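You operate a simulated robot arm through the tools that you are given. There is no shell and no other tool. Be economical: measure what you need, move in short steps, check, and stop when the job is done.

You are at the controls of a simulated robot arm. One attempt, no reset.

TASK
Square up the plate, wipe it and set out the cup that the board names.
Fine: plate against the blue rib; rub off its water marks; cloth back; that cup stands in the cup ring; the other cup stays; let nothing fall. Set down upright: what you pick out. What is to be rubbed or washed off counts as gone when no trace of it is left.
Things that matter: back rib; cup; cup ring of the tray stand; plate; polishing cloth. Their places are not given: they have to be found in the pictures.

It is judged by the outcome, as a careful person would: the job done as asked, and still so three seconds after it is handed in. It fails if anything else is knocked over, pushed out of place, dropped, spilled or broken. Flat cloth is picked up by pressing the open fingertips on it (5 to 10 N) and closing them slowly along it; thin cloth reads only 2 to 8 mm in the jaws.

THE ROBOT
A 6-joint arm with a two-finger parallel gripper, fixed in place. Base frame: the origin is at the foot of the arm, x ahead of it, y to its left, z up; the work surface is at about z = 0.006. Units: m, degrees, N and s.
With the tool pointing down near the work surface it reaches from about 0.14 to 0.58 m from the base axis. Its first joint turns from -66.0 to 66.0 degrees. Payload 2.1 kg.
The tool frame sits at the grasp point between the pads (the TCP): z along the fingers, y along the line on which they close. The tips reach 0.03 m beyond it. The gripper opens to 0.094 m. The fingers are 0.028 m wide and 0.01 m thick; the gripper's body (0.05 by 0.096 m) begins 0.055 m behind the TCP.
Orientation is told as [roll, pitch, yaw] about the base's x, y, z axes, in that order, counted from this pose: with the fingers straight down and closing along the base's y, the tool's x points along the base's -x, its y along +y and its z along -z.

THE INTERFACE
- The arm moves only by the tool drive_tool. Its argument "deltas" is text: rows parted by semicolons, each of 7 numbers parted by spaces: the gripper command, from -1 (fully open) to 1 (shut), values between in proportion, then the shift along the tool's x, y, z in m, then the turn, a rotation vector about the tool's x, y, z in degrees. In form: gripper x y z rx ry rz; .... A call has 1 to 20 rows; each row is the pose to reach, as a shift and turn from the pose commanded when the call began, along the tool's axes at that moment. A row lasts 0.2 s, in which the tool goes at most 0.05 m and 8.6 degrees; a call with a longer step from one row to the next is refused whole, and so is a gripper value outside its range. A pose out of reach is approached as far as the arm can. The call stops where the force on the tool passes 90 N (or 10 N more than at its start, if that is more) or the arm is blocked; 0.2 s more then pass. Each finger travels about 0.072 m/s and halts on what it meets, pressing with about 42 N; the grip force reading is that of the motor and also rises with nothing between the fingers. The clock runs only during rows and for 0.2 s after the last one: add rows that repeat a pose to give the fingers time. The reply holds the time, the measured pose of the TCP, the force on the tool along the base axes, the opening and the grip force, in the units named above and with some noise, with the torque about the TCP (base axes, N m) and any sound that the robot's microphone picked up.
- Cameras (640 x 400 px; columns grow to the right, rows downward): "scene" is fixed at [0.0646, -0.3954, 0.474]; the picture's right is [0.57, -0.82, 0.00], its down [-0.64, -0.44, -0.64] and it looks along [0.52, 0.36, -0.77] (base axes); focal length 236 px, centre (320, 200). "wrist" rides on the gripper at [0.076, 0.014, -0.102] in the tool frame; the picture's right is [-0.18, 0.98, 0.00], its down [-0.75, -0.14, -0.64] and it looks along [-0.63, -0.12, 0.77] (tool axes); focal length 243 px, centre (320, 200).
- capture(camera): a new picture of that camera. No time passes.
- probe_pixels(camera, pixels): for up to 12 pixels [column, row] of the newest picture of that camera ("zoom" is the newest enlarged one), the place [x, y, z] in the base frame of the surface seen there, good to about 0.003 m, but the place of the scene camera against the robot may be out by one fixed shift of up to 0.018 m in any direction. No time passes.
- zoom(camera, box): a new picture of the part [left, top, right, bottom] of that camera's present view, enlarged. No time passes.
- sign_off(): hands the job in; it is judged then, once.

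Keep the steps short. Do not move on a guess: measure, check each grasp and each placing, and mend mistakes. In all there are 80 turns and 54 pictures (those below and enlarged ones count). Leave the gripper open and the arm clear of the work at the hand-in unless told otherwise, and finish with a single line.

The tools are called after "Emit:" as a command line: name --argument value ..., lists and objects as JSON in quotes. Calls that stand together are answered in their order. drive_tool: Moves the arm, as the interface text tells. Its arguments: {"type":"object","properties":{"deltas":{"type":"string"}},"required":["deltas"]} The other tools are called the same way: capture (camera) takes a picture; probe_pixels (camera, pixels) gives the place of the surface under pixels of a picture; zoom (camera, box) takes an enlarged picture of a part of a camera's view; sign_off () hands the job in.

At the start:

```text
time: 0.0
eef_pos: [0.3161, -0.1836, 0.2496]
ee_rot: [0.1, -0.1, 0.1]
contact_force: [-0.4, 0.2, 0.4]
torque: [0.03, 0.0, 0.0]
grip_width: 0.0938
grasp_force: 0.1
```

scene: 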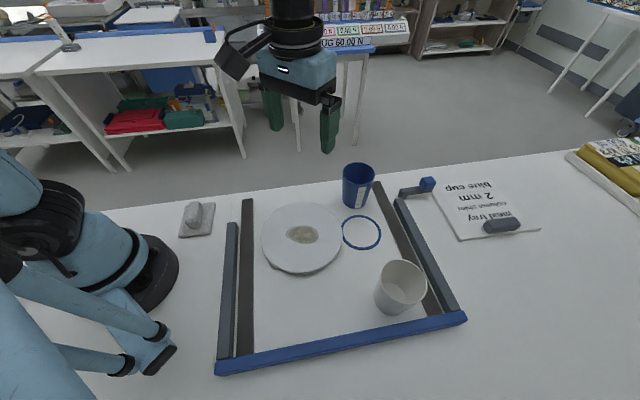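
wrist: 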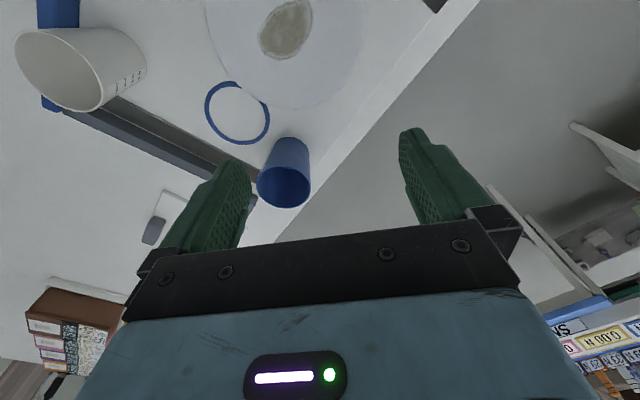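

I see a plate with a smudge, a blue cup, a white cup, a blue ring, a blue rib and a board with upside-down text. I'll zoom in on the board and the tray.

Emit:
zoom --camera "scene" --box '[400, 160, 560, 260]'

Emit:
zoom --camera "scene" --box '[160, 150, 480, 390]'

```text
4.00 times, centred on (480, 210) of scene
```

zoom: 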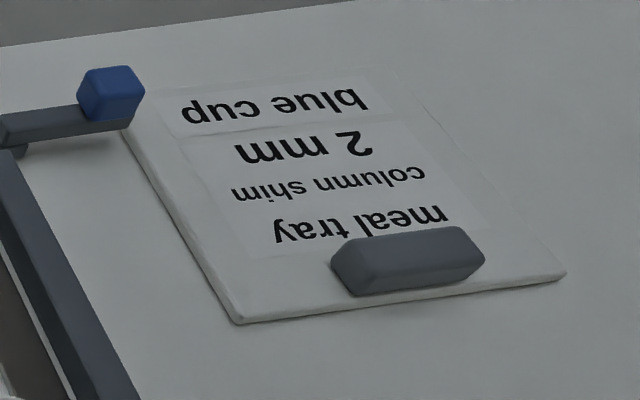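

```text
1.67 times, centred on (320, 270) of scene
```

zoom: 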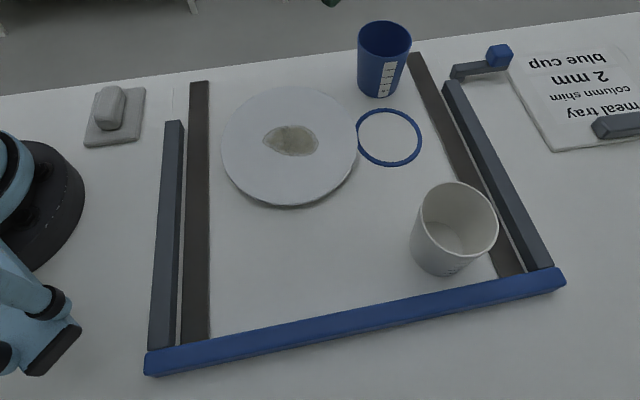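

The board names the blue cup. Next I'll measure the main features.

Emit:
zoom --camera "scene" --box '[160, 180, 260, 250]'

Emit:
probe_pixels --camera "scene" --pixels '[[220, 362], [465, 314], [300, 236], [262, 240], [342, 238], [300, 204], [300, 273], [361, 232], [357, 165], [400, 262], [425, 183], [402, 195]]'

Emit:
probe_pixels --camera "scene" --pixels '[[342, 230], [381, 232], [361, 215], [361, 249], [232, 225], [248, 202], [400, 203], [376, 185], [197, 204], [184, 234], [211, 232], [240, 345]]'

Emit:
probe_pixels --camera "wrist" --pixels '[[286, 30], [237, 112], [285, 145], [283, 185], [206, 105], [269, 118], [235, 82], [240, 145], [100, 40], [240, 80], [75, 110], [150, 235]]'

```text
5.71 times, centred on (210, 215) of scene
```

zoom: 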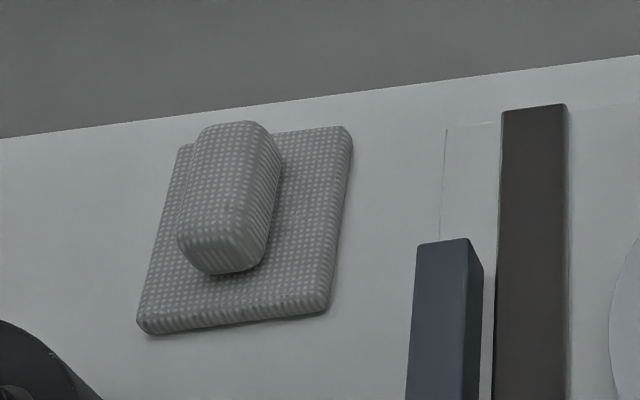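

```text
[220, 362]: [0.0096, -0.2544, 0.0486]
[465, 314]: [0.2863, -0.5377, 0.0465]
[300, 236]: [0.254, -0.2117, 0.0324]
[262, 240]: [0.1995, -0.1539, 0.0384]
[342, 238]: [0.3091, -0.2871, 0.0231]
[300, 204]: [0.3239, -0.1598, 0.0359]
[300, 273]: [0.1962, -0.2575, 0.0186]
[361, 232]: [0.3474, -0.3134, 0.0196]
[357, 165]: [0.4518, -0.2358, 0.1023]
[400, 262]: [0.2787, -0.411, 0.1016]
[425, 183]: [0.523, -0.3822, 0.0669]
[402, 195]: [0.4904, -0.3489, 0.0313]
```

```text
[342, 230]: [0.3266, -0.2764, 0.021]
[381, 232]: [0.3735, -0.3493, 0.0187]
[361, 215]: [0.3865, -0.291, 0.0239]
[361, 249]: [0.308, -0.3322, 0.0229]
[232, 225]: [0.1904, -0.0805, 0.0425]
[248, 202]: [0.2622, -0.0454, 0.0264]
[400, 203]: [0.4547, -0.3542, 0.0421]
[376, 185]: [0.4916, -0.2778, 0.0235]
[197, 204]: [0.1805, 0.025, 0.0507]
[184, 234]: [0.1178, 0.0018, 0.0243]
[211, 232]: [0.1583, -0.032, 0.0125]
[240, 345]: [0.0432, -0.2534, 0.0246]
```

```text
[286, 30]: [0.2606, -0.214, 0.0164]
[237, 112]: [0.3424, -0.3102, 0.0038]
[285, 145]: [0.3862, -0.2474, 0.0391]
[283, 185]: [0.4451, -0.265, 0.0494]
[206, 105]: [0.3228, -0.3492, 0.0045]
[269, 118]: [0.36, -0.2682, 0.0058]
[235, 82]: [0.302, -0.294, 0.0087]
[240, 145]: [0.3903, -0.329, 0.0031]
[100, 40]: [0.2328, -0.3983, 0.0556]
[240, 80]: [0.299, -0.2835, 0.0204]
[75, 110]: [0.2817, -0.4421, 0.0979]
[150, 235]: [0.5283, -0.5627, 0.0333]
```

Board: blue cup. The scene camera reads about (+0.004, -0.002, +0.015) off the wrist camera. I'll turn the tool 44.3° so it lines up with the rib, and move above the far side of the plate.

Emit:
drive_tool --deltas "-1 -0.007 0.012 0.008 0 0 -7.4; -1 -0.014 0.024 0.016 0 0 -14.8; -1 -0.021 0.036 0.024 0 0 -22.2; -1 -0.028 0.048 0.032 0 0 -29.6; -1 -0.035 0.06 0.04 0 0 -37; -1 -0.041 0.074 0.05 0 0 -44.3; -1 -0.041 0.074 0.05 0 0 -44.3"

Emit:
capture --camera "wrist"

Emit:
capture --camera "scene"

```text
time: 1.6
eef_pos: [0.3573, -0.1119, 0.1995]
ee_rot: [0.1, 0.0, 44.4]
contact_force: [-1.0, 0.0, 0.1]
torque: [0.0, 0.01, 0.03]
grip_width: 0.0941
grasp_force: 0.0
```

```text
48 pictures are left
```

wrist: 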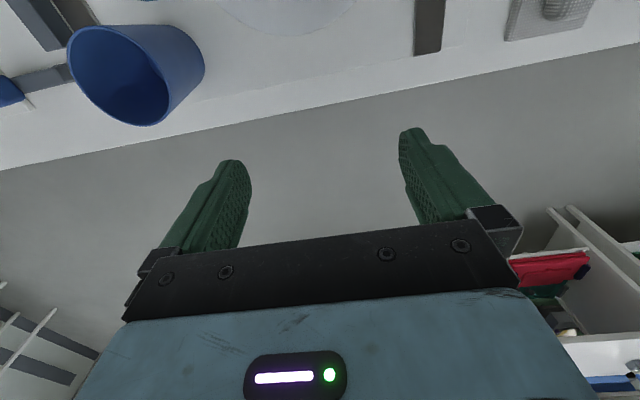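

```text
47 pictures are left
```

scene: 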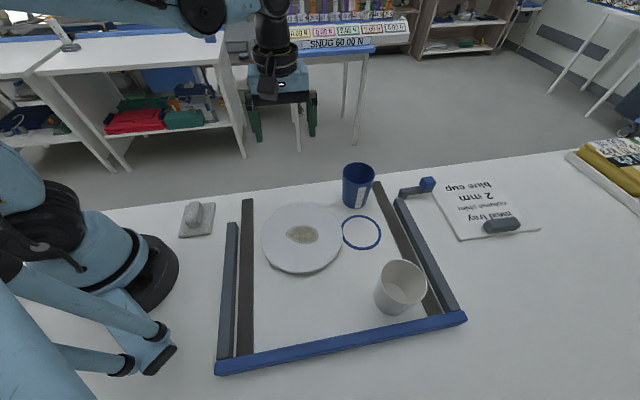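

I'll probe the plate edge, blue cup and surface from this wrist view, and check the sign in the background.

Emit:
probe_pixels --camera "wrist" --pixels '[[290, 36], [290, 28], [290, 15], [230, 12], [355, 5], [230, 70], [430, 30], [545, 8], [510, 30], [115, 95], [145, 120], [200, 60]]'

Emit:
zoom --camera "scene" --box '[280, 0, 420, 60]'

Emit:
zoom --camera "scene" --box '[250, 190, 390, 280]'

```text
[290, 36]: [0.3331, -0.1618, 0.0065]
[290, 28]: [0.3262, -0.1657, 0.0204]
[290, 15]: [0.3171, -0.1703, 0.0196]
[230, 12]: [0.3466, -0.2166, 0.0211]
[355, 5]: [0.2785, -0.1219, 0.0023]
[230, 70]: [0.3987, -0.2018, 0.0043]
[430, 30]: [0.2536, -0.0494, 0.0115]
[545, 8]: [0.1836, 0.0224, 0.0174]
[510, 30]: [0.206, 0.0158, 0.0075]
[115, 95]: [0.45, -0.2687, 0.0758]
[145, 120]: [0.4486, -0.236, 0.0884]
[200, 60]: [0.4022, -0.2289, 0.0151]
```

```text
4.57 times, centred on (350, 30) of scene
```

zoom: 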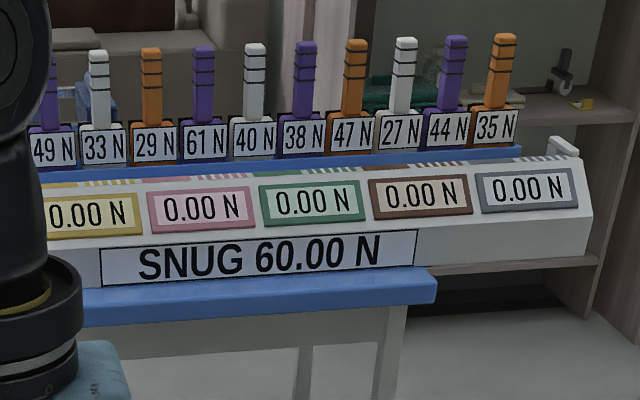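

```text
4.44 times, centred on (320, 235) of scene
```

zoom: 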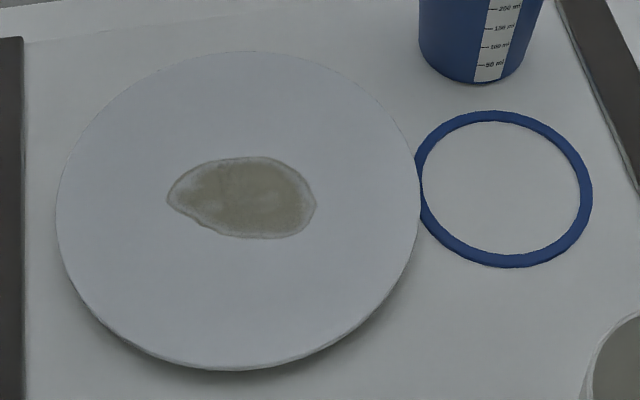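

The text in the background has nothing to do with the job. The plate top is at z≈0.020, its centre is about (0.252, -0.211) and its radius about 0.085. I'll lower the open fingers behind the plate, clear of it, until the tips are just above the table.

Emit:
drive_tool --deltas "-1 0.01 0.001 0.04 0 0 0; -1 0.018 0.002 0.08 0 0 0; -1 0.025 0.0027 0.12 0 0 0; -1 0.0272 0.0027 0.145 0 0 0; -1 0.0272 0.0027 0.159 0 0 0; -1 0.0272 0.0027 0.159 0 0 0"

Emit:
capture --camera "scene"

Emit:
capture --camera "wrist"

```text
time: 3.0
eef_pos: [0.3348, -0.1282, 0.0414]
ee_rot: [0.0, -0.1, 44.3]
contact_force: [0.3, -0.2, 0.3]
torque: [0.02, -0.02, 0.04]
grip_width: 0.0939
grasp_force: 0.2
```

```text
44 pictures are left
```

scene: 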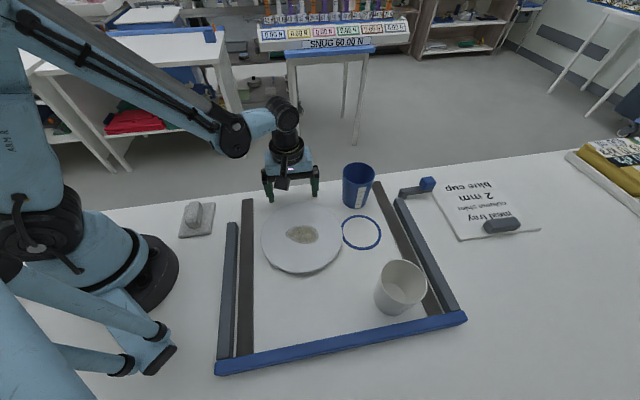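

```text
43 pictures are left
```

wrist: 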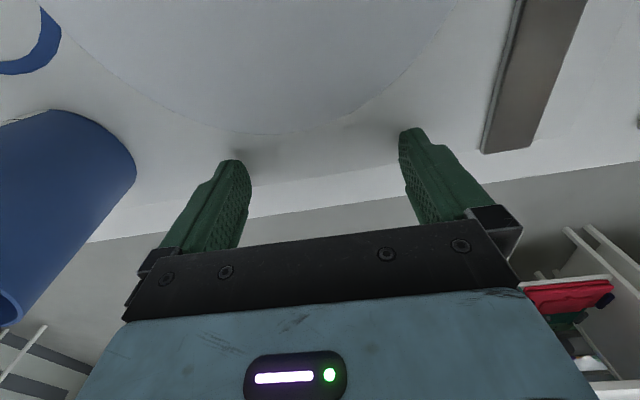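

The plate sits centred between the fingers. I'll push it slowly toward the rib.

Emit:
drive_tool --deltas "-1 0.01 0 0 0 0 0; -1 0.018 0 0 0 0 0; -1 0.024 0 0 0 0 0; -1 0.03 0 0 0 0 0; -1 0.036 0 0 0 0 0; -1 0.042 0 0 0 0 0; -1 0.048 0 0 0 0 0; -1 0.054 0 0 0 0 0; -1 0.06 0 0 0 0 0; -1 0.066 0 0 0 0 0; -1 0.07 0 0 0 0 0"

Emit:
capture --camera "scene"

Emit:
capture --camera "wrist"

```text
time: 5.4
eef_pos: [0.2859, -0.1764, 0.0399]
ee_rot: [0.1, 0.0, 44.3]
contact_force: [1.0, 0.1, 0.7]
torque: [0.01, -0.06, 0.0]
grip_width: 0.0938
grasp_force: 0.1
```

```text
42 pictures are left
```

scene: 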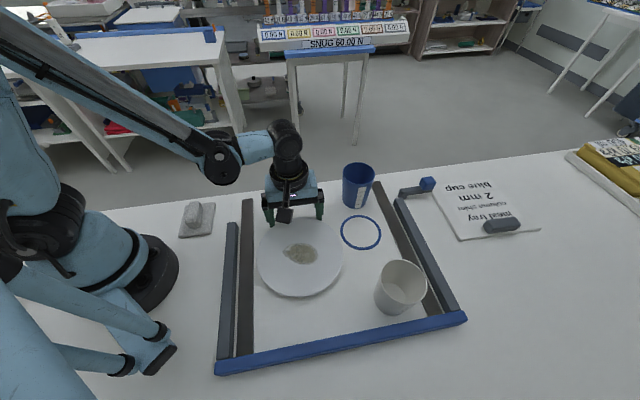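

```text
41 pictures are left
```

wrist: 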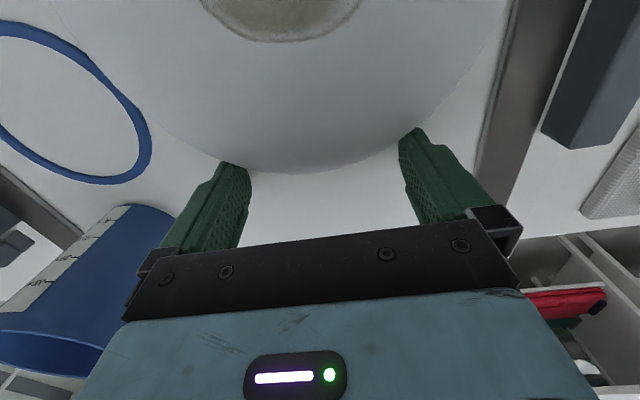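

The plate follows the fingers. I'll measure the gap that's left between the plate edge and the rib.

Emit:
probe_pixels --camera "scene" --pixels '[[290, 294], [302, 296], [281, 292], [290, 342], [290, 348], [290, 338], [300, 338], [345, 262], [376, 295], [378, 300]]'

Emit:
zoom --camera "scene" --box '[210, 240, 450, 390]'

```text
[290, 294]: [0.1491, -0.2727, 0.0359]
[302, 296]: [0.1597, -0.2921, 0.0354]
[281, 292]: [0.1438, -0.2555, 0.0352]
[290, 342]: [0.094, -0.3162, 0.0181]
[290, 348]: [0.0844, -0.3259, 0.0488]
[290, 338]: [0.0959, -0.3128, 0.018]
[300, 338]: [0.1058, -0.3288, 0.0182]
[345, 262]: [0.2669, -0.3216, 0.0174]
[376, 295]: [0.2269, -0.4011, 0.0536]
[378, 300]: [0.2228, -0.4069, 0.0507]
```

```text
2.67 times, centred on (330, 315) of scene
```

zoom: 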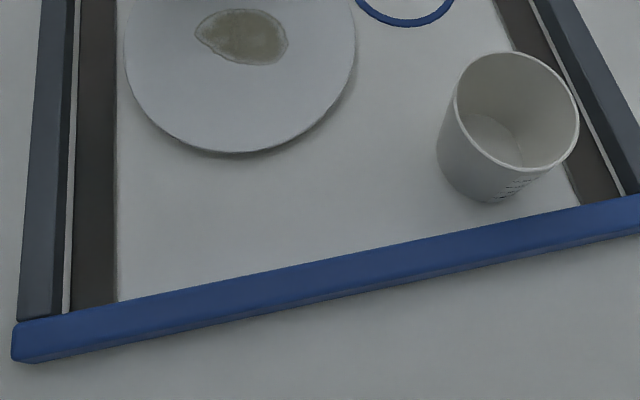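

About 0.07–0.075 m is left. I'll push 0.06 m more.

Emit:
drive_tool --deltas "-1 0.006 0 0 0 0 0; -1 0.012 0 0 0 0 0; -1 0.018 0 0 0 0 0; -1 0.024 0 0 0 0 0; -1 0.03 0 0 0 0 0; -1 0.036 0 0 0 0 0; -1 0.042 0 0 0 0 0; -1 0.048 0 0 0 0 0; -1 0.054 0 0 0 0 0; -1 0.058 0 0 0 0 0; -1 0.06 0 0 0 0 0"

Emit:
zoom --camera "scene" --box '[210, 240, 450, 390]'

```text
time: 7.8
eef_pos: [0.2421, -0.219, 0.04]
ee_rot: [0.0, 0.0, 44.3]
contact_force: [1.3, 1.4, 0.3]
torque: [-0.03, -0.05, -0.02]
grip_width: 0.0939
grasp_force: 0.0
```

```text
2.67 times, centred on (330, 315) of scene
```

zoom: 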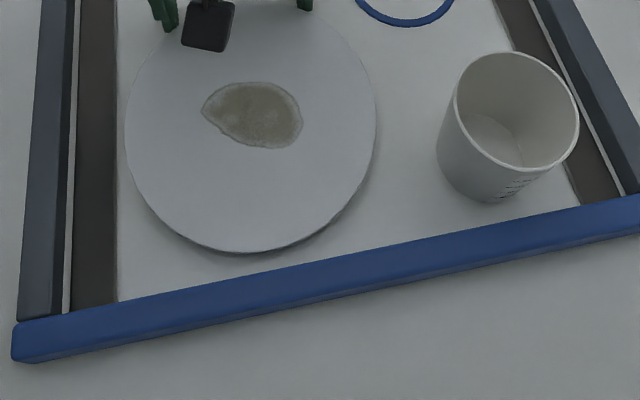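

A gap of about 0.012–0.018 m remains. I'll keep pushing in small steps and watch the force.

Emit:
drive_tool --deltas "-1 0.003 0 0 0 0 0; -1 0.006 0 0 0 0 0; -1 0.008 0 0 0 0 0; -1 0.01 0 0 0 0 0; -1 0.011 0 0 0 0 0; -1 0.011 0 0 0 0 0"

Emit:
zoom --camera "scene" --box '[250, 290, 370, 365]'

```text
time: 9.2
eef_pos: [0.2348, -0.2265, 0.0402]
ee_rot: [0.1, 0.0, 44.3]
contact_force: [0.8, 1.9, -0.1]
torque: [0.04, 0.0, 0.0]
grip_width: 0.0941
grasp_force: 0.1
```

```text
5.33 times, centred on (310, 328) of scene
```

zoom: 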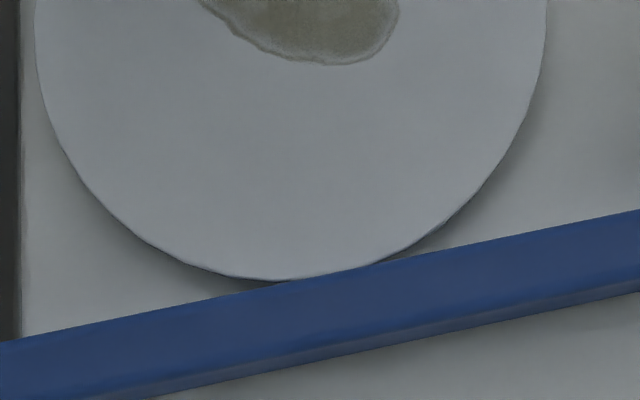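

It looks like contact, but the raised rib hides the real gap and the force is still only friction (about 2 N). I'll go on in 1.5 mm steps.

Emit:
drive_tool --deltas "-1 0.0015 0 0 0 0 0; -1 0.003 0 0 0 0 0; -1 0.0045 0 0 0 0 0; -1 0.0045 0 0 0 0 0"

```text
time: 10.2
eef_pos: [0.2331, -0.2268, 0.0407]
ee_rot: [0.1, -0.7, 44.4]
contact_force: [22.9, 25.2, 3.3]
torque: [0.53, -0.21, -0.34]
grip_width: 0.094
grasp_force: 0.1
```

The force jumped to about 34 N, so the plate is against the rib. I'll back off straight and rise.

Emit:
drive_tool --deltas "-1 -0.003 0 0 0 0 0; -1 -0.012 0 0 0 0 0; -1 -0.03 0 0 0 0 0; -1 -0.04 0 -0.04 0 0 0; -1 -0.04 0 -0.085 0 0 0; -1 -0.04 0 -0.13 0 0 0; -1 -0.04 0 -0.17 0 0 0; -1 -0.04 0 -0.17 0 0 0"

Emit:
capture --camera "scene"

Emit:
capture --camera "wrist"

```text
time: 12.0
eef_pos: [0.2593, -0.2023, 0.2102]
ee_rot: [0.0, 0.0, 44.4]
contact_force: [-0.3, 0.1, 0.3]
torque: [0.04, -0.01, 0.01]
grip_width: 0.0939
grasp_force: 0.0
```

```text
37 pictures are left
```

scene: 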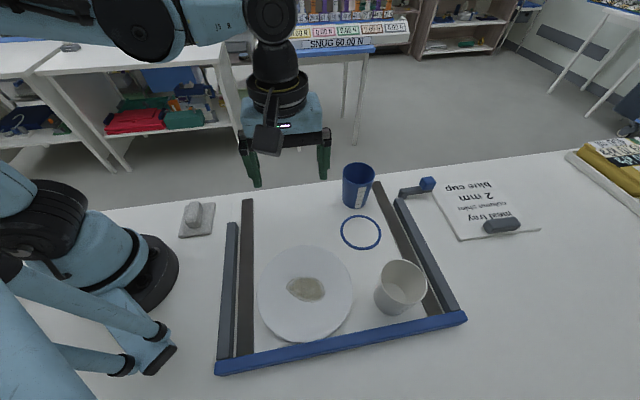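

```text
36 pictures are left
```

wrist: 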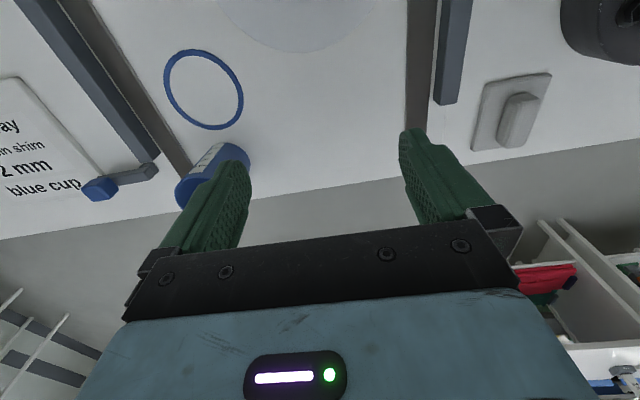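

The plate is on the rib and everything else is unmoved. Next I'll measure the cloth with the wrist camera, and the stain.

Emit:
probe_pixels --camera "wrist" --pixels '[[520, 100], [507, 140], [517, 120], [499, 130], [537, 102], [528, 93], [514, 98], [490, 84], [550, 74], [531, 145], [473, 148], [500, 105]]'

Emit:
probe_pixels --camera "scene" --pixels '[[305, 289], [287, 286], [326, 293], [305, 276], [308, 301], [197, 207], [197, 222]]'

Emit:
zoom --camera "wrist" --box '[450, 50, 570, 170]'

```text
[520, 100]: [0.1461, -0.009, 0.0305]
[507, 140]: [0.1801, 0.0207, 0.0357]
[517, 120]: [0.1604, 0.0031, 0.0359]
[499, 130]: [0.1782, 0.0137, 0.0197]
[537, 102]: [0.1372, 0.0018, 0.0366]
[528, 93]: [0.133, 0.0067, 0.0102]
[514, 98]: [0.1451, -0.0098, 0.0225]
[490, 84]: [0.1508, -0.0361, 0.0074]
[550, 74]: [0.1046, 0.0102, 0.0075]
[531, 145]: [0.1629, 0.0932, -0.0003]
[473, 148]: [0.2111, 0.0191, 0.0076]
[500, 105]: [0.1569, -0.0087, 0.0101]
```

```text
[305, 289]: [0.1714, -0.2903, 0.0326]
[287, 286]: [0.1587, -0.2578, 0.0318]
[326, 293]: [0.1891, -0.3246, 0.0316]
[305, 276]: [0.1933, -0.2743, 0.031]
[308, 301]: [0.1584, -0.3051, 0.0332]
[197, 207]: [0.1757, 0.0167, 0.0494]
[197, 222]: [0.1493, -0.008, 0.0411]
```

```text
3.33 times, centred on (510, 110) of wrist
```

zoom: 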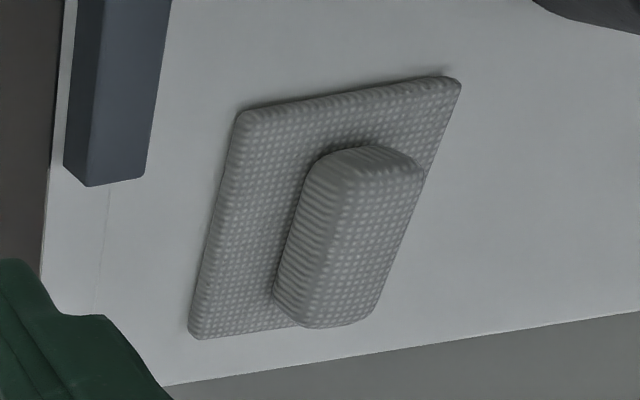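

I'll probe the knob's top face in the zoom picture for its exact centre and width.

Emit:
probe_pixels --camera "zoom" --pixels '[[345, 175], [420, 175], [320, 310], [370, 315], [340, 240], [365, 240], [390, 240], [305, 240], [320, 240], [400, 240], [380, 160], [340, 320]]'

```text
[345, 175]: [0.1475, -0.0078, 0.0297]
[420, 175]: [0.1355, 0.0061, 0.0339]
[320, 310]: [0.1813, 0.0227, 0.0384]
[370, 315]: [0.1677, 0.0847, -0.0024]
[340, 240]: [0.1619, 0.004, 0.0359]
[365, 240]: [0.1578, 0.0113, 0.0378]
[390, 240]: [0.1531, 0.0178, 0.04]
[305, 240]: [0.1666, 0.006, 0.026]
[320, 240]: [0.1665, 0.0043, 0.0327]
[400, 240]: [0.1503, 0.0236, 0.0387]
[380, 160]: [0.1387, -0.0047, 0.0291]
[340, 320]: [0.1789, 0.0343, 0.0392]
```

Knob centre is about (0.158, 0.0145), top z≈0.039, width about 0.025, with its long side along the tool x. I'll move above it.

Emit:
drive_tool --deltas "-1 -0.0132 0.0376 0.01 0 0 0; -1 -0.0264 0.0753 0.025 0 0 0; -1 -0.0397 0.1129 0.04 0 0 0; -1 -0.0529 0.1505 0.06 0 0 0; -1 -0.0661 0.1882 0.08 0 0 0; -1 -0.0793 0.2258 0.1 0 0 0; -1 -0.0793 0.2258 0.11 0 0 0; -1 -0.0793 0.2258 0.11 0 0 0"

Emit:
capture --camera "wrist"

Emit:
zoom --camera "scene" --box '[150, 140, 270, 260]'

```text
time: 13.8
eef_pos: [0.1571, 0.0138, 0.1027]
ee_rot: [0.0, 0.0, 44.4]
contact_force: [0.0, 1.4, 0.4]
torque: [-0.01, 0.01, 0.01]
grip_width: 0.0942
grasp_force: 0.0
```

```text
34 pictures are left
```

wrist: 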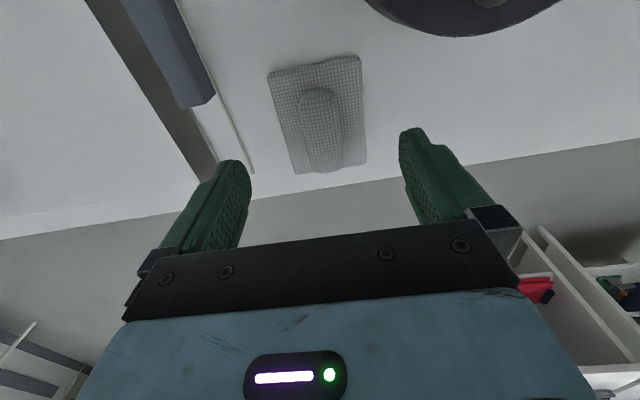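

```text
3.33 times, centred on (210, 200) of scene
```

zoom: 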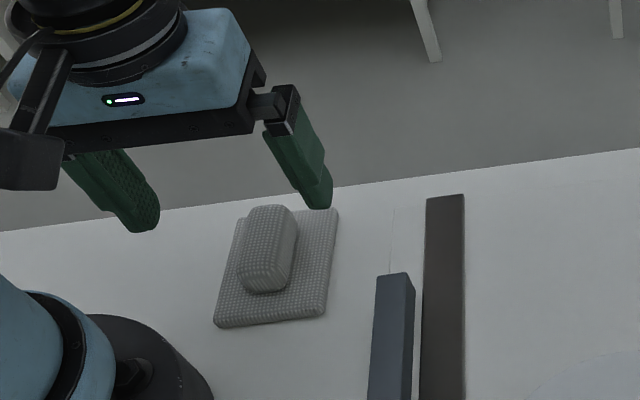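

I'll refine the knob position from this closer view.

Emit:
probe_pixels --camera "wrist" --pixels '[[318, 100], [318, 120], [318, 145], [303, 120], [338, 120], [320, 160], [320, 168], [318, 92], [270, 76], [356, 58], [363, 160], [297, 170]]'

```text
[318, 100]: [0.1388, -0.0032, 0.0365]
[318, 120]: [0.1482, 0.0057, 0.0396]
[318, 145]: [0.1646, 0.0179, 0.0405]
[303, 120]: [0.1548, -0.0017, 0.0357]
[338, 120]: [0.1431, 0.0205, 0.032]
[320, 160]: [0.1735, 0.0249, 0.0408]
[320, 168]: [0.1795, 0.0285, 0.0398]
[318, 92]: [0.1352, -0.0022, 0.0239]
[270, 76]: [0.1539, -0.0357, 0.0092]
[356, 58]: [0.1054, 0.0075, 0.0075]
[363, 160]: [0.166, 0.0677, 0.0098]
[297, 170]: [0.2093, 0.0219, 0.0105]
```

It's well centred. I'll descend until the tips are just above the pad base.

Emit:
drive_tool --deltas "-1 0 0 0.03 0 0 0; -1 0 0 0.05 0 0 0; -1 0 0 0.0585 0 0 0; -1 0 0 0.0585 0 0 0"

Emit:
zoom --camera "scene" --box '[150, 160, 250, 250]'

```text
time: 14.8
eef_pos: [0.1597, 0.0162, 0.0441]
ee_rot: [0.0, -0.1, 44.3]
contact_force: [0.0, -1.2, -0.1]
torque: [0.0, 0.0, 0.03]
grip_width: 0.094
grasp_force: 0.1
```

```text
4.44 times, centred on (200, 205) of scene
```

zoom: 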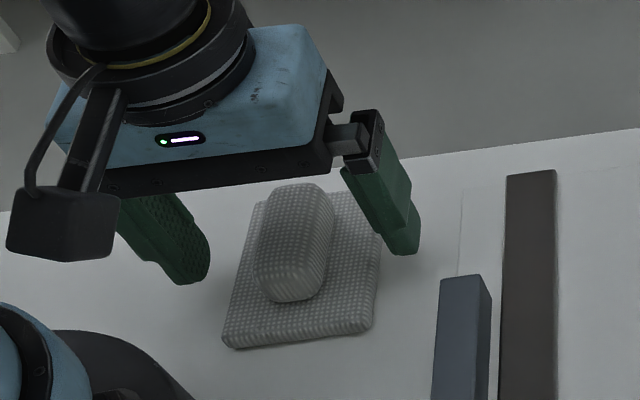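

The fingers straddle the knob. Closing now.

Emit:
drive_tool --deltas "-0.5 0 0 0 0 0 0; 0 0 0 0 0 0 0; 0.5 0 0 0 0 0 0; 1 0 0 0 0 0 0; 1 0 0 0 0 0 0; 1 0 0 0 0 0 0"

```text
time: 16.2
eef_pos: [0.1603, 0.0168, 0.0449]
ee_rot: [0.0, 0.1, 44.3]
contact_force: [-1.4, 0.6, 60.1]
torque: [-0.01, 0.06, -0.09]
grip_width: 0.0281
grasp_force: 42.2
```

Gripped at 28 mm, but there's 60 N upward on the tool, so the tips are pressing down through the cloth. I'll lift to relieve that and check.

Emit:
drive_tool --deltas "1 0 0 -0.002 0 0 0; 1 0 0 -0.005 0 0 0; 1 0 0 -0.02 0 0 0; 1 0 0 -0.045 0 0 0; 1 0 0 -0.07 0 0 0; 1 0 0 -0.07 0 0 0"

Emit:
capture --camera "scene"

Emit:
capture --camera "wrist"

```text
time: 17.6
eef_pos: [0.1578, 0.0163, 0.1106]
ee_rot: [0.1, 0.0, 44.2]
contact_force: [0.8, 0.0, -1.2]
torque: [0.0, 0.0, 0.02]
grip_width: 0.0277
grasp_force: 42.1
```

```text
31 pictures are left
```

scene: 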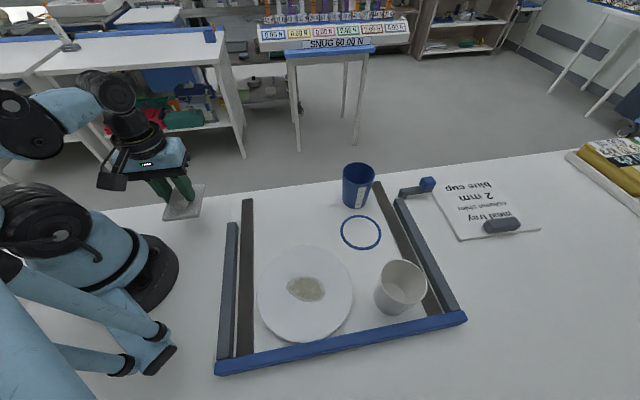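

```text
30 pictures are left
```

wrist: 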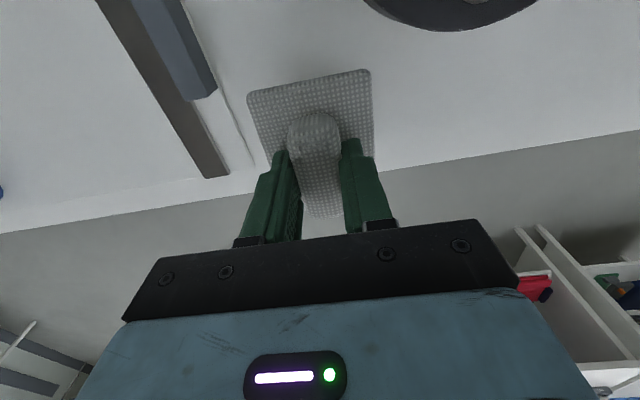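

The cloth hangs level in the grip and came off cleanly. I'll carry it over the stain at about (0.170, -0.289).

Emit:
drive_tool --deltas "1 0.015 -0.035 -0.01 0 0 0; 1 0.04 -0.065 -0.01 0 0 0; 1 0.068 -0.095 -0.01 0 0 0; 1 0.1 -0.125 -0.01 0 0 0; 1 0.13 -0.155 -0.01 0 0 0; 1 0.16 -0.185 0 0 0 0; 1 0.185 -0.21 0.01 0 0 0; 1 0.2045 -0.227 0.02 0 0 0; 1 0.2045 -0.227 0.02 0 0 0"

Emit:
capture --camera "scene"

Emit:
capture --camera "wrist"

```text
time: 19.6
eef_pos: [0.1705, -0.2892, 0.091]
ee_rot: [0.0, -0.1, 44.2]
contact_force: [-0.3, 0.1, -0.7]
torque: [-0.01, 0.01, -0.01]
grip_width: 0.0272
grasp_force: 41.9
```

```text
29 pictures are left
```

scene: 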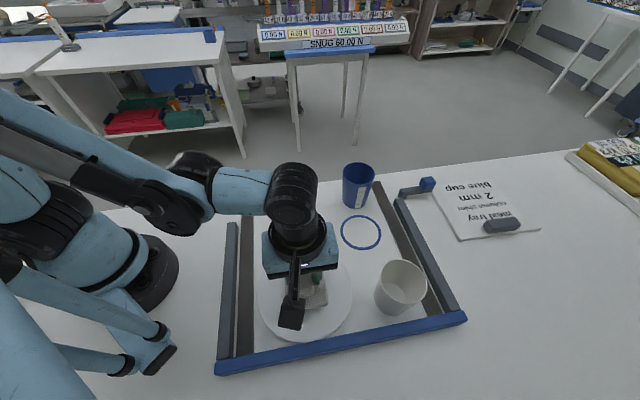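

```text
28 pictures are left
```

wrist: 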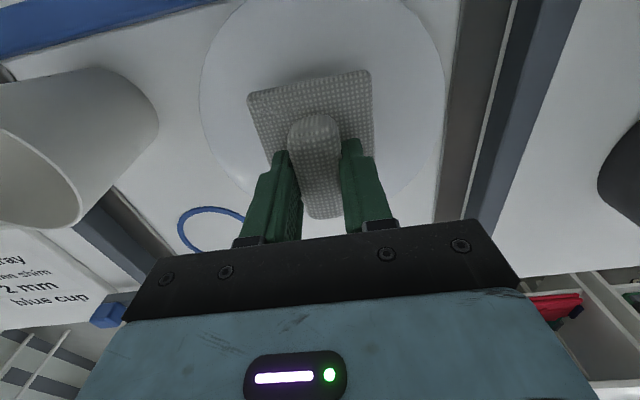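

The pad is above the stain. I'll lower it toward contact, expected near z≈0.057.

Emit:
drive_tool --deltas "1 0 0 0.015 0 0 0; 1 0 0 0.026 0 0 0; 1 0 0 0.03 0 0 0; 1 0 0 0.032 0 0 0; 1 0 0 0.032 0 0 0"

```text
time: 20.3
eef_pos: [0.1708, -0.2895, 0.0673]
ee_rot: [0.1, 0.0, 44.4]
contact_force: [-1.8, 3.2, 36.3]
torque: [-0.26, -0.2, -0.01]
grip_width: 0.027
grasp_force: 42.3
stopped in row 3: the force on the tool passed its limit at 120 N (the readings are from after the stop); the commanded pose is now the measured one
```

Contact came earlier than expected, near z≈0.067, with a force spike. I'll ease up a little and inspect.

Emit:
drive_tool --deltas "1 0 0 -0.003 0 0 0; 1 0 0 -0.003 0 0 0"

Emit:
zoom --camera "scene" --box '[230, 220, 390, 360]'

Emit:
capture --camera "wrist"

```text
time: 20.9
eef_pos: [0.1713, -0.2899, 0.0714]
ee_rot: [0.2, 0.0, 44.3]
contact_force: [0.4, 0.1, -1.4]
torque: [0.01, 0.01, 0.01]
grip_width: 0.0272
grasp_force: 42.1
```

```text
2.86 times, centred on (310, 290) of scene
```

zoom: 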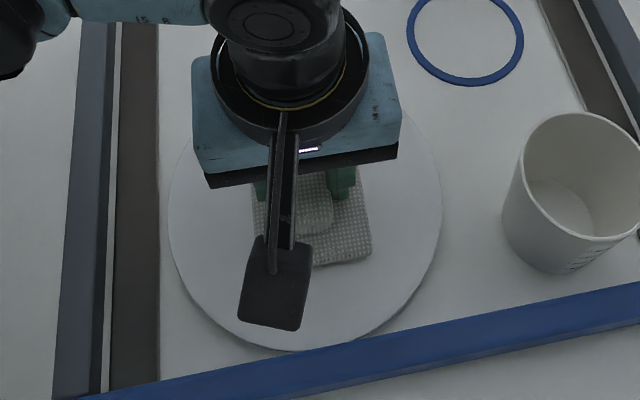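

```text
26 pictures are left
```

wrist: 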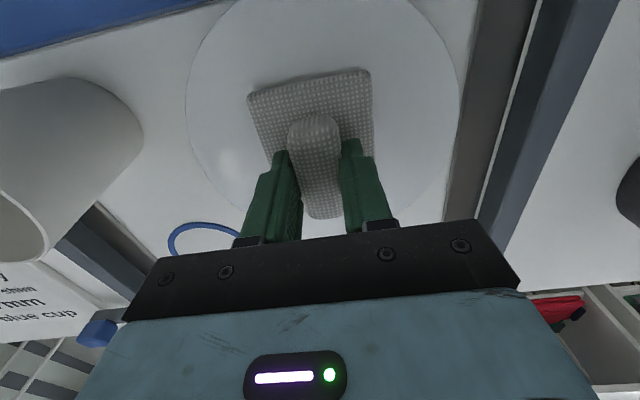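

Plate intact, no load now. I'll lower in sub-millimetre steps to a light contact.

Emit:
drive_tool --deltas "1 0 0 0.001 0 0 0; 1 0 0 0.002 0 0 0; 1 0 0 0.0025 0 0 0; 1 0 0 0.0025 0 0 0"

```text
time: 21.9
eef_pos: [0.1704, -0.2892, 0.0672]
ee_rot: [0.2, -0.1, 44.3]
contact_force: [-0.3, 2.8, 37.2]
torque: [-0.16, -0.09, -0.02]
grip_width: 0.027
grasp_force: 41.5
```

37 N is too firm for rubbing. I'll raise about 1 mm.

Emit:
drive_tool --deltas "1 0 0 -0.001 0 0 0; 1 0 0 -0.001 0 0 0"

```text
time: 22.5
eef_pos: [0.1697, -0.2905, 0.0669]
ee_rot: [0.2, 0.0, 44.2]
contact_force: [4.5, 3.1, 9.9]
torque: [-0.1, -0.15, 0.02]
grip_width: 0.0273
grasp_force: 41.6
```

About 10 N, good for rubbing. I'll rub in short strokes along the stain (tool y).

Emit:
drive_tool --deltas "1 0 0.01 0 0 0 0; 1 0 0.02 0 0 0 0; 1 0 0.03 0 0 0 0; 1 0 0.02 0 0 0 0; 1 0 0.01 0 0 0 0; 1 0 0 0 0 0 0; 1 0 -0.01 0 0 0 0; 1 0 -0.02 0 0 0 0; 1 0 -0.03 0 0 0 0; 1 0 -0.02 0 0 0 0; 1 0 -0.01 0 0 0 0; 1 0 0 0 0 0 0"

Emit:
zoom --camera "scene" --box '[230, 220, 390, 360]'

```text
time: 25.1
eef_pos: [0.1706, -0.2897, 0.0669]
ee_rot: [0.1, 0.0, 44.2]
contact_force: [1.1, -0.5, 2.5]
torque: [-0.17, -0.09, 0.06]
grip_width: 0.0272
grasp_force: 41.7
```

```text
2.86 times, centred on (310, 290) of scene
```

zoom: 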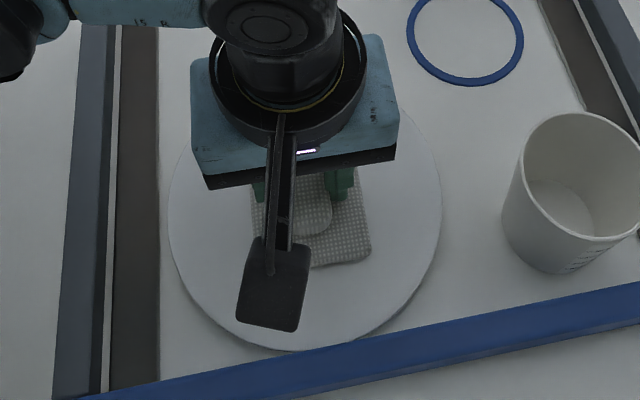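

The plate held still and the force dropped to 2.5 N. I'll rub again a touch lower, with strokes offset in x.

Emit:
drive_tool --deltas "1 0.006 0 0.0004 0 0 0; 1 0.012 0.01 0.0004 0 0 0; 1 0.012 0.02 0.0004 0 0 0; 1 0.012 0.03 0.0004 0 0 0; 1 0.006 0.03 0.0004 0 0 0; 1 0 0.02 0.0004 0 0 0; 1 0 0.01 0.0004 0 0 0; 1 0 0 0.0004 0 0 0; 1 0.01 -0.01 0.0004 0 0 0; 1 0.01 -0.02 0.0004 0 0 0; 1 0.01 -0.03 0.0004 0 0 0; 1 0 -0.03 0.0004 0 0 0; 1 -0.01 -0.03 0.0004 0 0 0; 1 -0.01 -0.02 0.0004 0 0 0; 1 -0.01 -0.01 0.0004 0 0 0; 1 -0.01 0 0.0004 0 0 0; 1 -0.01 0.01 0.0004 0 0 0; 1 -0.01 0.02 0.0004 0 0 0; 1 -0.01 0.03 0.0004 0 0 0; 1 -0.005 0.025 0.0004 0 0 0"

```text
time: 29.3
eef_pos: [0.1574, -0.2676, 0.0674]
ee_rot: [0.4, -0.1, 44.1]
contact_force: [-0.2, 6.3, 13.4]
torque: [-0.2, -0.12, 0.09]
grip_width: 0.0273
grasp_force: 41.7
```

Now I'll lift and back off toward the far side to inspect the plate.

Emit:
drive_tool --deltas "1 0 0 -0.03 0 0 0; 1 -0.03 0 -0.06 0 0 0; 1 -0.07 0 -0.07 0 0 0; 1 -0.11 0 -0.07 0 0 0; 1 -0.14 0 -0.07 0 0 0; 1 -0.14 0 -0.07 0 0 0"

Emit:
zoom --camera "scene" --box '[230, 220, 390, 360]'

Emit:
capture --camera "wrist"

```text
time: 30.7
eef_pos: [0.2584, -0.1717, 0.1397]
ee_rot: [0.2, 0.1, 44.3]
contact_force: [0.8, -0.3, -0.4]
torque: [0.01, 0.04, 0.03]
grip_width: 0.0271
grasp_force: 41.7
```

```text
2.86 times, centred on (310, 290) of scene
```

zoom: 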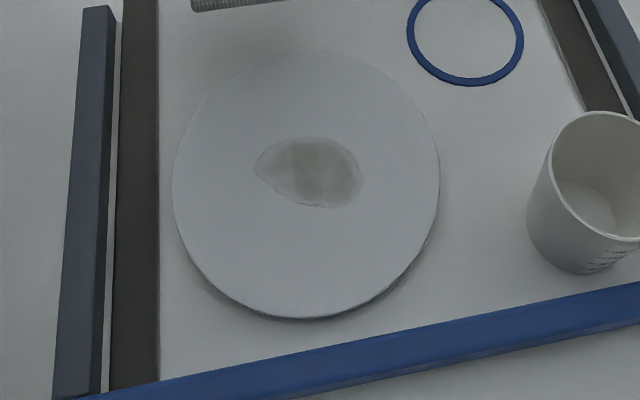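

```text
23 pictures are left
```

wrist: 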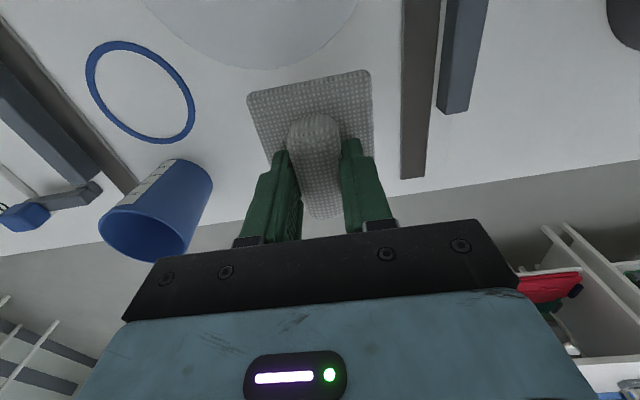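

The stain has faded but not gone. The plate was dragged about 1.5–2 cm off the rib, and the white cup seems to have been nudged. I'll measure all of it.

Emit:
capture --camera "scene"

Emit:
probe_pixels --camera "zoom" --pixels '[[310, 170], [257, 170], [362, 180], [310, 138], [325, 207], [300, 316], [305, 53], [174, 190], [438, 180], [527, 215], [585, 270], [552, 160]]'

```text
22 pictures are left
```

scene: 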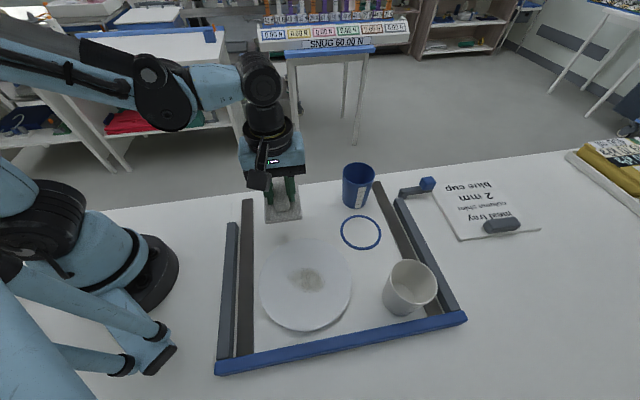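

```text
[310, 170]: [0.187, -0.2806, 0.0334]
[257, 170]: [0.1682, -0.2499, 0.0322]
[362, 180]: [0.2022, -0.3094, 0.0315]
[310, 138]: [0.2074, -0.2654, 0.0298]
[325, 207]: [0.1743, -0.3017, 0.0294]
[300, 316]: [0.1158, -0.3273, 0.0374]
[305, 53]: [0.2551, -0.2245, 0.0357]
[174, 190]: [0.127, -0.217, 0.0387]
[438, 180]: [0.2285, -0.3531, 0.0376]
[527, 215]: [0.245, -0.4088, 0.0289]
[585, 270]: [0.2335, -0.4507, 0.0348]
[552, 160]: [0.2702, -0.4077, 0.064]
```

The cup has shifted about 1.5 cm to the right. I'll put it back at the end. From here I'll wipe only with strokes toward the rib, lifting on the return, so the plate ends up driven onto the rib. First I'll hover above the stain.

Emit:
drive_tool --deltas "1 0.03 -0.006 0 0 0 0; 1 0.06 -0.012 0.01 0 0 0; 1 0.09 -0.018 0.03 0 0 0; 1 0.1187 -0.0236 0.05 0 0 0; 1 0.1187 -0.0236 0.0655 0 0 0; 1 0.1187 -0.0236 0.0655 0 0 0"

```text
time: 32.1
eef_pos: [0.1869, -0.2699, 0.0721]
ee_rot: [0.2, -0.1, 44.3]
contact_force: [0.0, 0.0, -0.6]
torque: [0.02, 0.04, 0.03]
grip_width: 0.027
grasp_force: 42.0
```

Lowering in small steps to a light press.

Emit:
drive_tool --deltas "1 0 0 0.002 0 0 0; 1 0 0 0.004 0 0 0; 1 0 0 0.005 0 0 0; 1 0 0 0.005 0 0 0"

```text
time: 33.1
eef_pos: [0.1882, -0.2701, 0.0675]
ee_rot: [0.2, -0.2, 44.3]
contact_force: [-2.7, 3.5, 25.9]
torque: [-0.23, -0.24, 0.04]
grip_width: 0.0274
grasp_force: 41.9
```

26 N; I'll ease to roughly 12 N and do two strokes toward the rib, lifting on the return.

Emit:
drive_tool --deltas "1 0 0 -0.0006 0 0 0; 1 0.008 0 -0.0006 0 0 0; 1 0.016 0 -0.0006 0 0 0; 1 0.024 0 -0.0006 0 0 0; 1 0.032 0 -0.0006 0 0 0; 1 0.04 0 -0.0006 0 0 0; 1 0.045 0 -0.0006 0 0 0; 1 0.045 0 -0.008 0 0 0; 1 0.02 0.012 -0.008 0 0 0; 1 0.005 0.012 -0.004 0 0 0; 1 0.005 0.012 -0.0006 0 0 0; 1 0.015 0.012 -0.0006 0 0 0; 1 0.025 0.012 -0.0006 0 0 0; 1 0.035 0.012 -0.0006 0 0 0; 1 0.045 0.012 -0.0006 0 0 0"

Emit:
zoom --camera "scene" --box '[230, 220, 390, 360]'

```text
time: 36.3
eef_pos: [0.1478, -0.2931, 0.0702]
ee_rot: [0.2, -0.1, 44.1]
contact_force: [-0.3, 0.7, -0.6]
torque: [0.0, 0.02, 0.0]
grip_width: 0.0273
grasp_force: 41.9
```

```text
2.86 times, centred on (310, 290) of scene
```

zoom: 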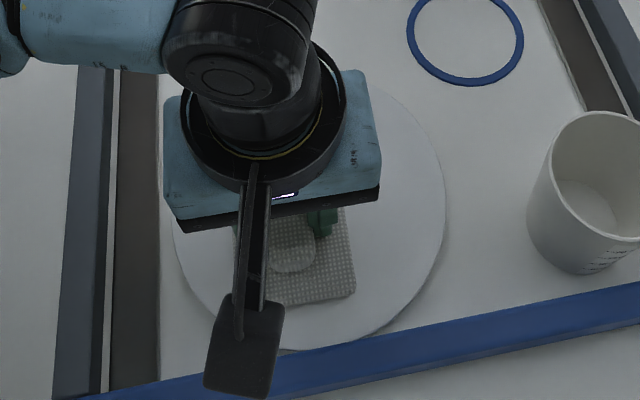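

The plate is back at the rib. The last stroke floated (no load). I'll return to the start, centred on the stain, and lower a little more.

Emit:
drive_tool --deltas "1 -0.015 -0.006 -0.004 0 0 0; 1 -0.035 -0.012 -0.003 0 0 0; 1 -0.035 -0.012 0 0 0 0; 1 -0.035 -0.012 0.0015 0 0 0; 1 -0.035 -0.012 0.0015 0 0 0"

```text
time: 37.5
eef_pos: [0.1827, -0.2768, 0.0661]
ee_rot: [0.3, -0.1, 44.3]
contact_force: [-2.0, 5.7, 82.2]
torque: [-0.1, 0.03, -0.04]
grip_width: 0.0272
grasp_force: 41.7
```

82 N is far too much. Raising 2.3 mm right away.

Emit:
drive_tool --deltas "1 0 0 -0.0023 0 0 0; 1 0 0 -0.0023 0 0 0"

```text
time: 38.1
eef_pos: [0.182, -0.2764, 0.0684]
ee_rot: [0.2, 0.0, 44.3]
contact_force: [0.2, 0.9, -0.1]
torque: [0.03, -0.01, -0.02]
grip_width: 0.0272
grasp_force: 41.6
```

No contact now; the stiffness is about 35 N/mm. I'll lower 1.3 mm and stroke toward the rib, lifting on returns, with three strokes at different offsets.

Emit:
drive_tool --deltas "1 0 0 0.0007 0 0 0; 1 0 0 0.0013 0 0 0; 1 0.01 0 0.0013 0 0 0; 1 0.02 0 0.0013 0 0 0; 1 0.03 0 0.0013 0 0 0; 1 0.038 0 0.0013 0 0 0; 1 0.038 0 -0.004 0 0 0; 1 0.019 0.008 -0.004 0 0 0; 1 0 0.014 -0.002 0 0 0; 1 0 0.014 0.0013 0 0 0; 1 0.01 0.014 0.0013 0 0 0; 1 0.02 0.014 0.0013 0 0 0; 1 0.03 0.014 0.0013 0 0 0; 1 0.038 0.014 0.0013 0 0 0"

```text
time: 41.1
eef_pos: [0.1471, -0.2922, 0.067]
ee_rot: [0.3, -0.3, 44.4]
contact_force: [15.9, 16.4, 54.8]
torque: [-0.25, -0.06, 0.05]
grip_width: 0.0271
grasp_force: 42.1
```

That stroke pressed 55 N, firmer than intended, but it was toward the rib. The next strokes go on the other side and the middle, a bit higher.

Emit:
drive_tool --deltas "1 0 0 -0.006 0 0 0; 1 -0.019 -0.014 -0.006 0 0 0; 1 -0.038 -0.028 -0.003 0 0 0; 1 -0.038 -0.028 -0.0008 0 0 0; 1 -0.028 -0.028 -0.0008 0 0 0; 1 -0.018 -0.028 -0.0008 0 0 0; 1 -0.008 -0.028 -0.0008 0 0 0; 1 0 -0.028 -0.0008 0 0 0; 1 0 -0.028 -0.006 0 0 0; 1 -0.019 -0.02 -0.006 0 0 0; 1 -0.038 -0.014 -0.003 0 0 0; 1 -0.038 -0.014 -0.0008 0 0 0; 1 -0.028 -0.014 -0.0008 0 0 0; 1 -0.018 -0.014 -0.0008 0 0 0; 1 -0.008 -0.014 -0.0008 0 0 0; 1 0 -0.014 -0.0008 0 0 0"

```text
time: 44.5
eef_pos: [0.1544, -0.3039, 0.0671]
ee_rot: [0.2, 0.0, 44.2]
contact_force: [0.3, 1.0, -0.8]
torque: [0.01, 0.02, -0.02]
grip_width: 0.0274
grasp_force: 41.9
```

No load at the end of that one. I'll lift and back off to look at the stain.

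Emit:
drive_tool --deltas "1 0 0 -0.03 0 0 0; 1 -0.03 0 -0.06 0 0 0; 1 -0.07 0 -0.07 0 0 0; 1 -0.11 0 -0.07 0 0 0; 1 -0.15 0 -0.07 0 0 0; 1 -0.15 0 -0.07 0 0 0"

Emit:
zoom --camera "scene" --box '[230, 220, 390, 360]'

```text
time: 45.9
eef_pos: [0.2612, -0.1995, 0.1374]
ee_rot: [0.2, 0.0, 44.3]
contact_force: [-0.2, 0.8, -1.0]
torque: [0.04, -0.02, -0.04]
grip_width: 0.0271
grasp_force: 41.4
```

```text
2.86 times, centred on (310, 290) of scene
```

zoom: 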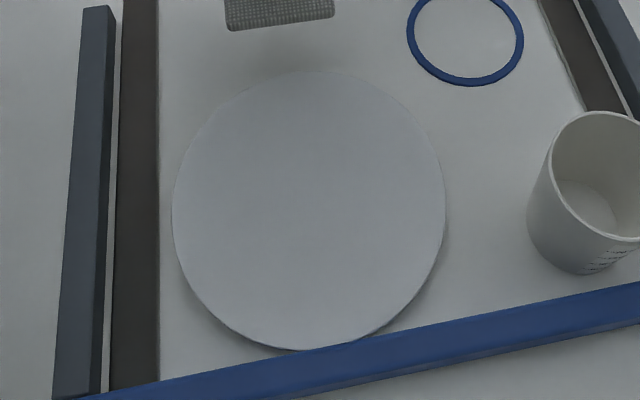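

The stain looks gone. One closer zoom to check for traces.

Emit:
zoom --camera "scene" --box '[255, 245, 355, 340]'

```text
4.21 times, centred on (305, 292) of scene
```

zoom: 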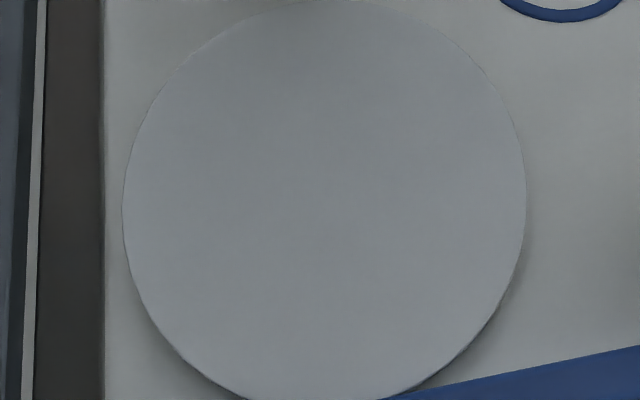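

The plate is clean and still at the rib. I'll carry the cloth back above its old spot (0.160, 0.0165).

Emit:
drive_tool --deltas "1 -0.0131 0.0376 0 0 0 0; 1 -0.0261 0.0751 0 0 0 0; 1 -0.0392 0.1127 0 0 0 0; 1 -0.0523 0.1502 0 0 0 0; 1 -0.0653 0.1878 0 0 0 0; 1 -0.0784 0.2253 0.02 0 0 0; 1 -0.0784 0.2253 0.06 0 0 0; 1 -0.0784 0.2253 0.06 0 0 0"

Emit:
zoom --camera "scene" --box '[150, 160, 250, 250]'

```text
time: 47.7
eef_pos: [0.1602, 0.0157, 0.08]
ee_rot: [0.2, 0.0, 44.2]
contact_force: [0.2, 0.0, -1.0]
torque: [-0.02, -0.02, 0.0]
grip_width: 0.027
grasp_force: 41.4
```

```text
4.44 times, centred on (200, 205) of scene
```

zoom: 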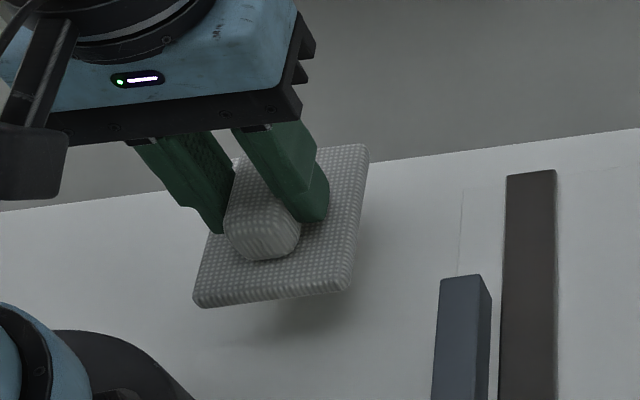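

Lowering gently.

Emit:
drive_tool --deltas "1 0 0 0.012 0 0 0; 1 0 0 0.018 0 0 0; 1 0 0 0.022 0 0 0; 1 0 0 0.024 0 0 0; 1 0 0 0.024 0 0 0"

```text
time: 48.9
eef_pos: [0.1612, 0.0166, 0.0554]
ee_rot: [0.2, 0.0, 44.3]
contact_force: [0.6, -0.5, -0.5]
torque: [0.0, 0.0, 0.03]
grip_width: 0.0271
grasp_force: 42.1
```

Emit:
drive_tool --deltas "1 0 0 0.001 0 0 0; 1 0 0 0.002 0 0 0; 1 0 0 0.003 0 0 0; 1 0 0 0.003 0 0 0"

```text
time: 49.9
eef_pos: [0.1611, 0.0167, 0.0519]
ee_rot: [0.2, -0.1, 44.3]
contact_force: [0.3, -0.5, -1.4]
torque: [0.0, -0.02, -0.04]
grip_width: 0.0272
grasp_force: 41.6
```

No contact yet. I'll go on in 1 mm steps.

Emit:
drive_tool --deltas "1 0 0 0.001 0 0 0; 1 0 0 0.002 0 0 0; 1 0 0 0.003 0 0 0; 1 0 0 0.003 0 0 0"

```text
time: 50.9
eef_pos: [0.1612, 0.0174, 0.0487]
ee_rot: [0.2, 0.0, 44.3]
contact_force: [1.2, -0.3, 0.0]
torque: [-0.03, -0.02, -0.02]
grip_width: 0.0271
grasp_force: 41.4
```

Emit:
drive_tool --deltas "1 0 0 0.001 0 0 0; 1 0 0 0.002 0 0 0; 1 0 0 0.003 0 0 0; 1 0 0 0.003 0 0 0"

```text
time: 51.9
eef_pos: [0.1619, 0.0167, 0.0468]
ee_rot: [0.2, -0.1, 44.3]
contact_force: [-1.1, 1.6, 2.5]
torque: [0.03, -0.08, 0.03]
grip_width: 0.0273
grasp_force: 41.7
```

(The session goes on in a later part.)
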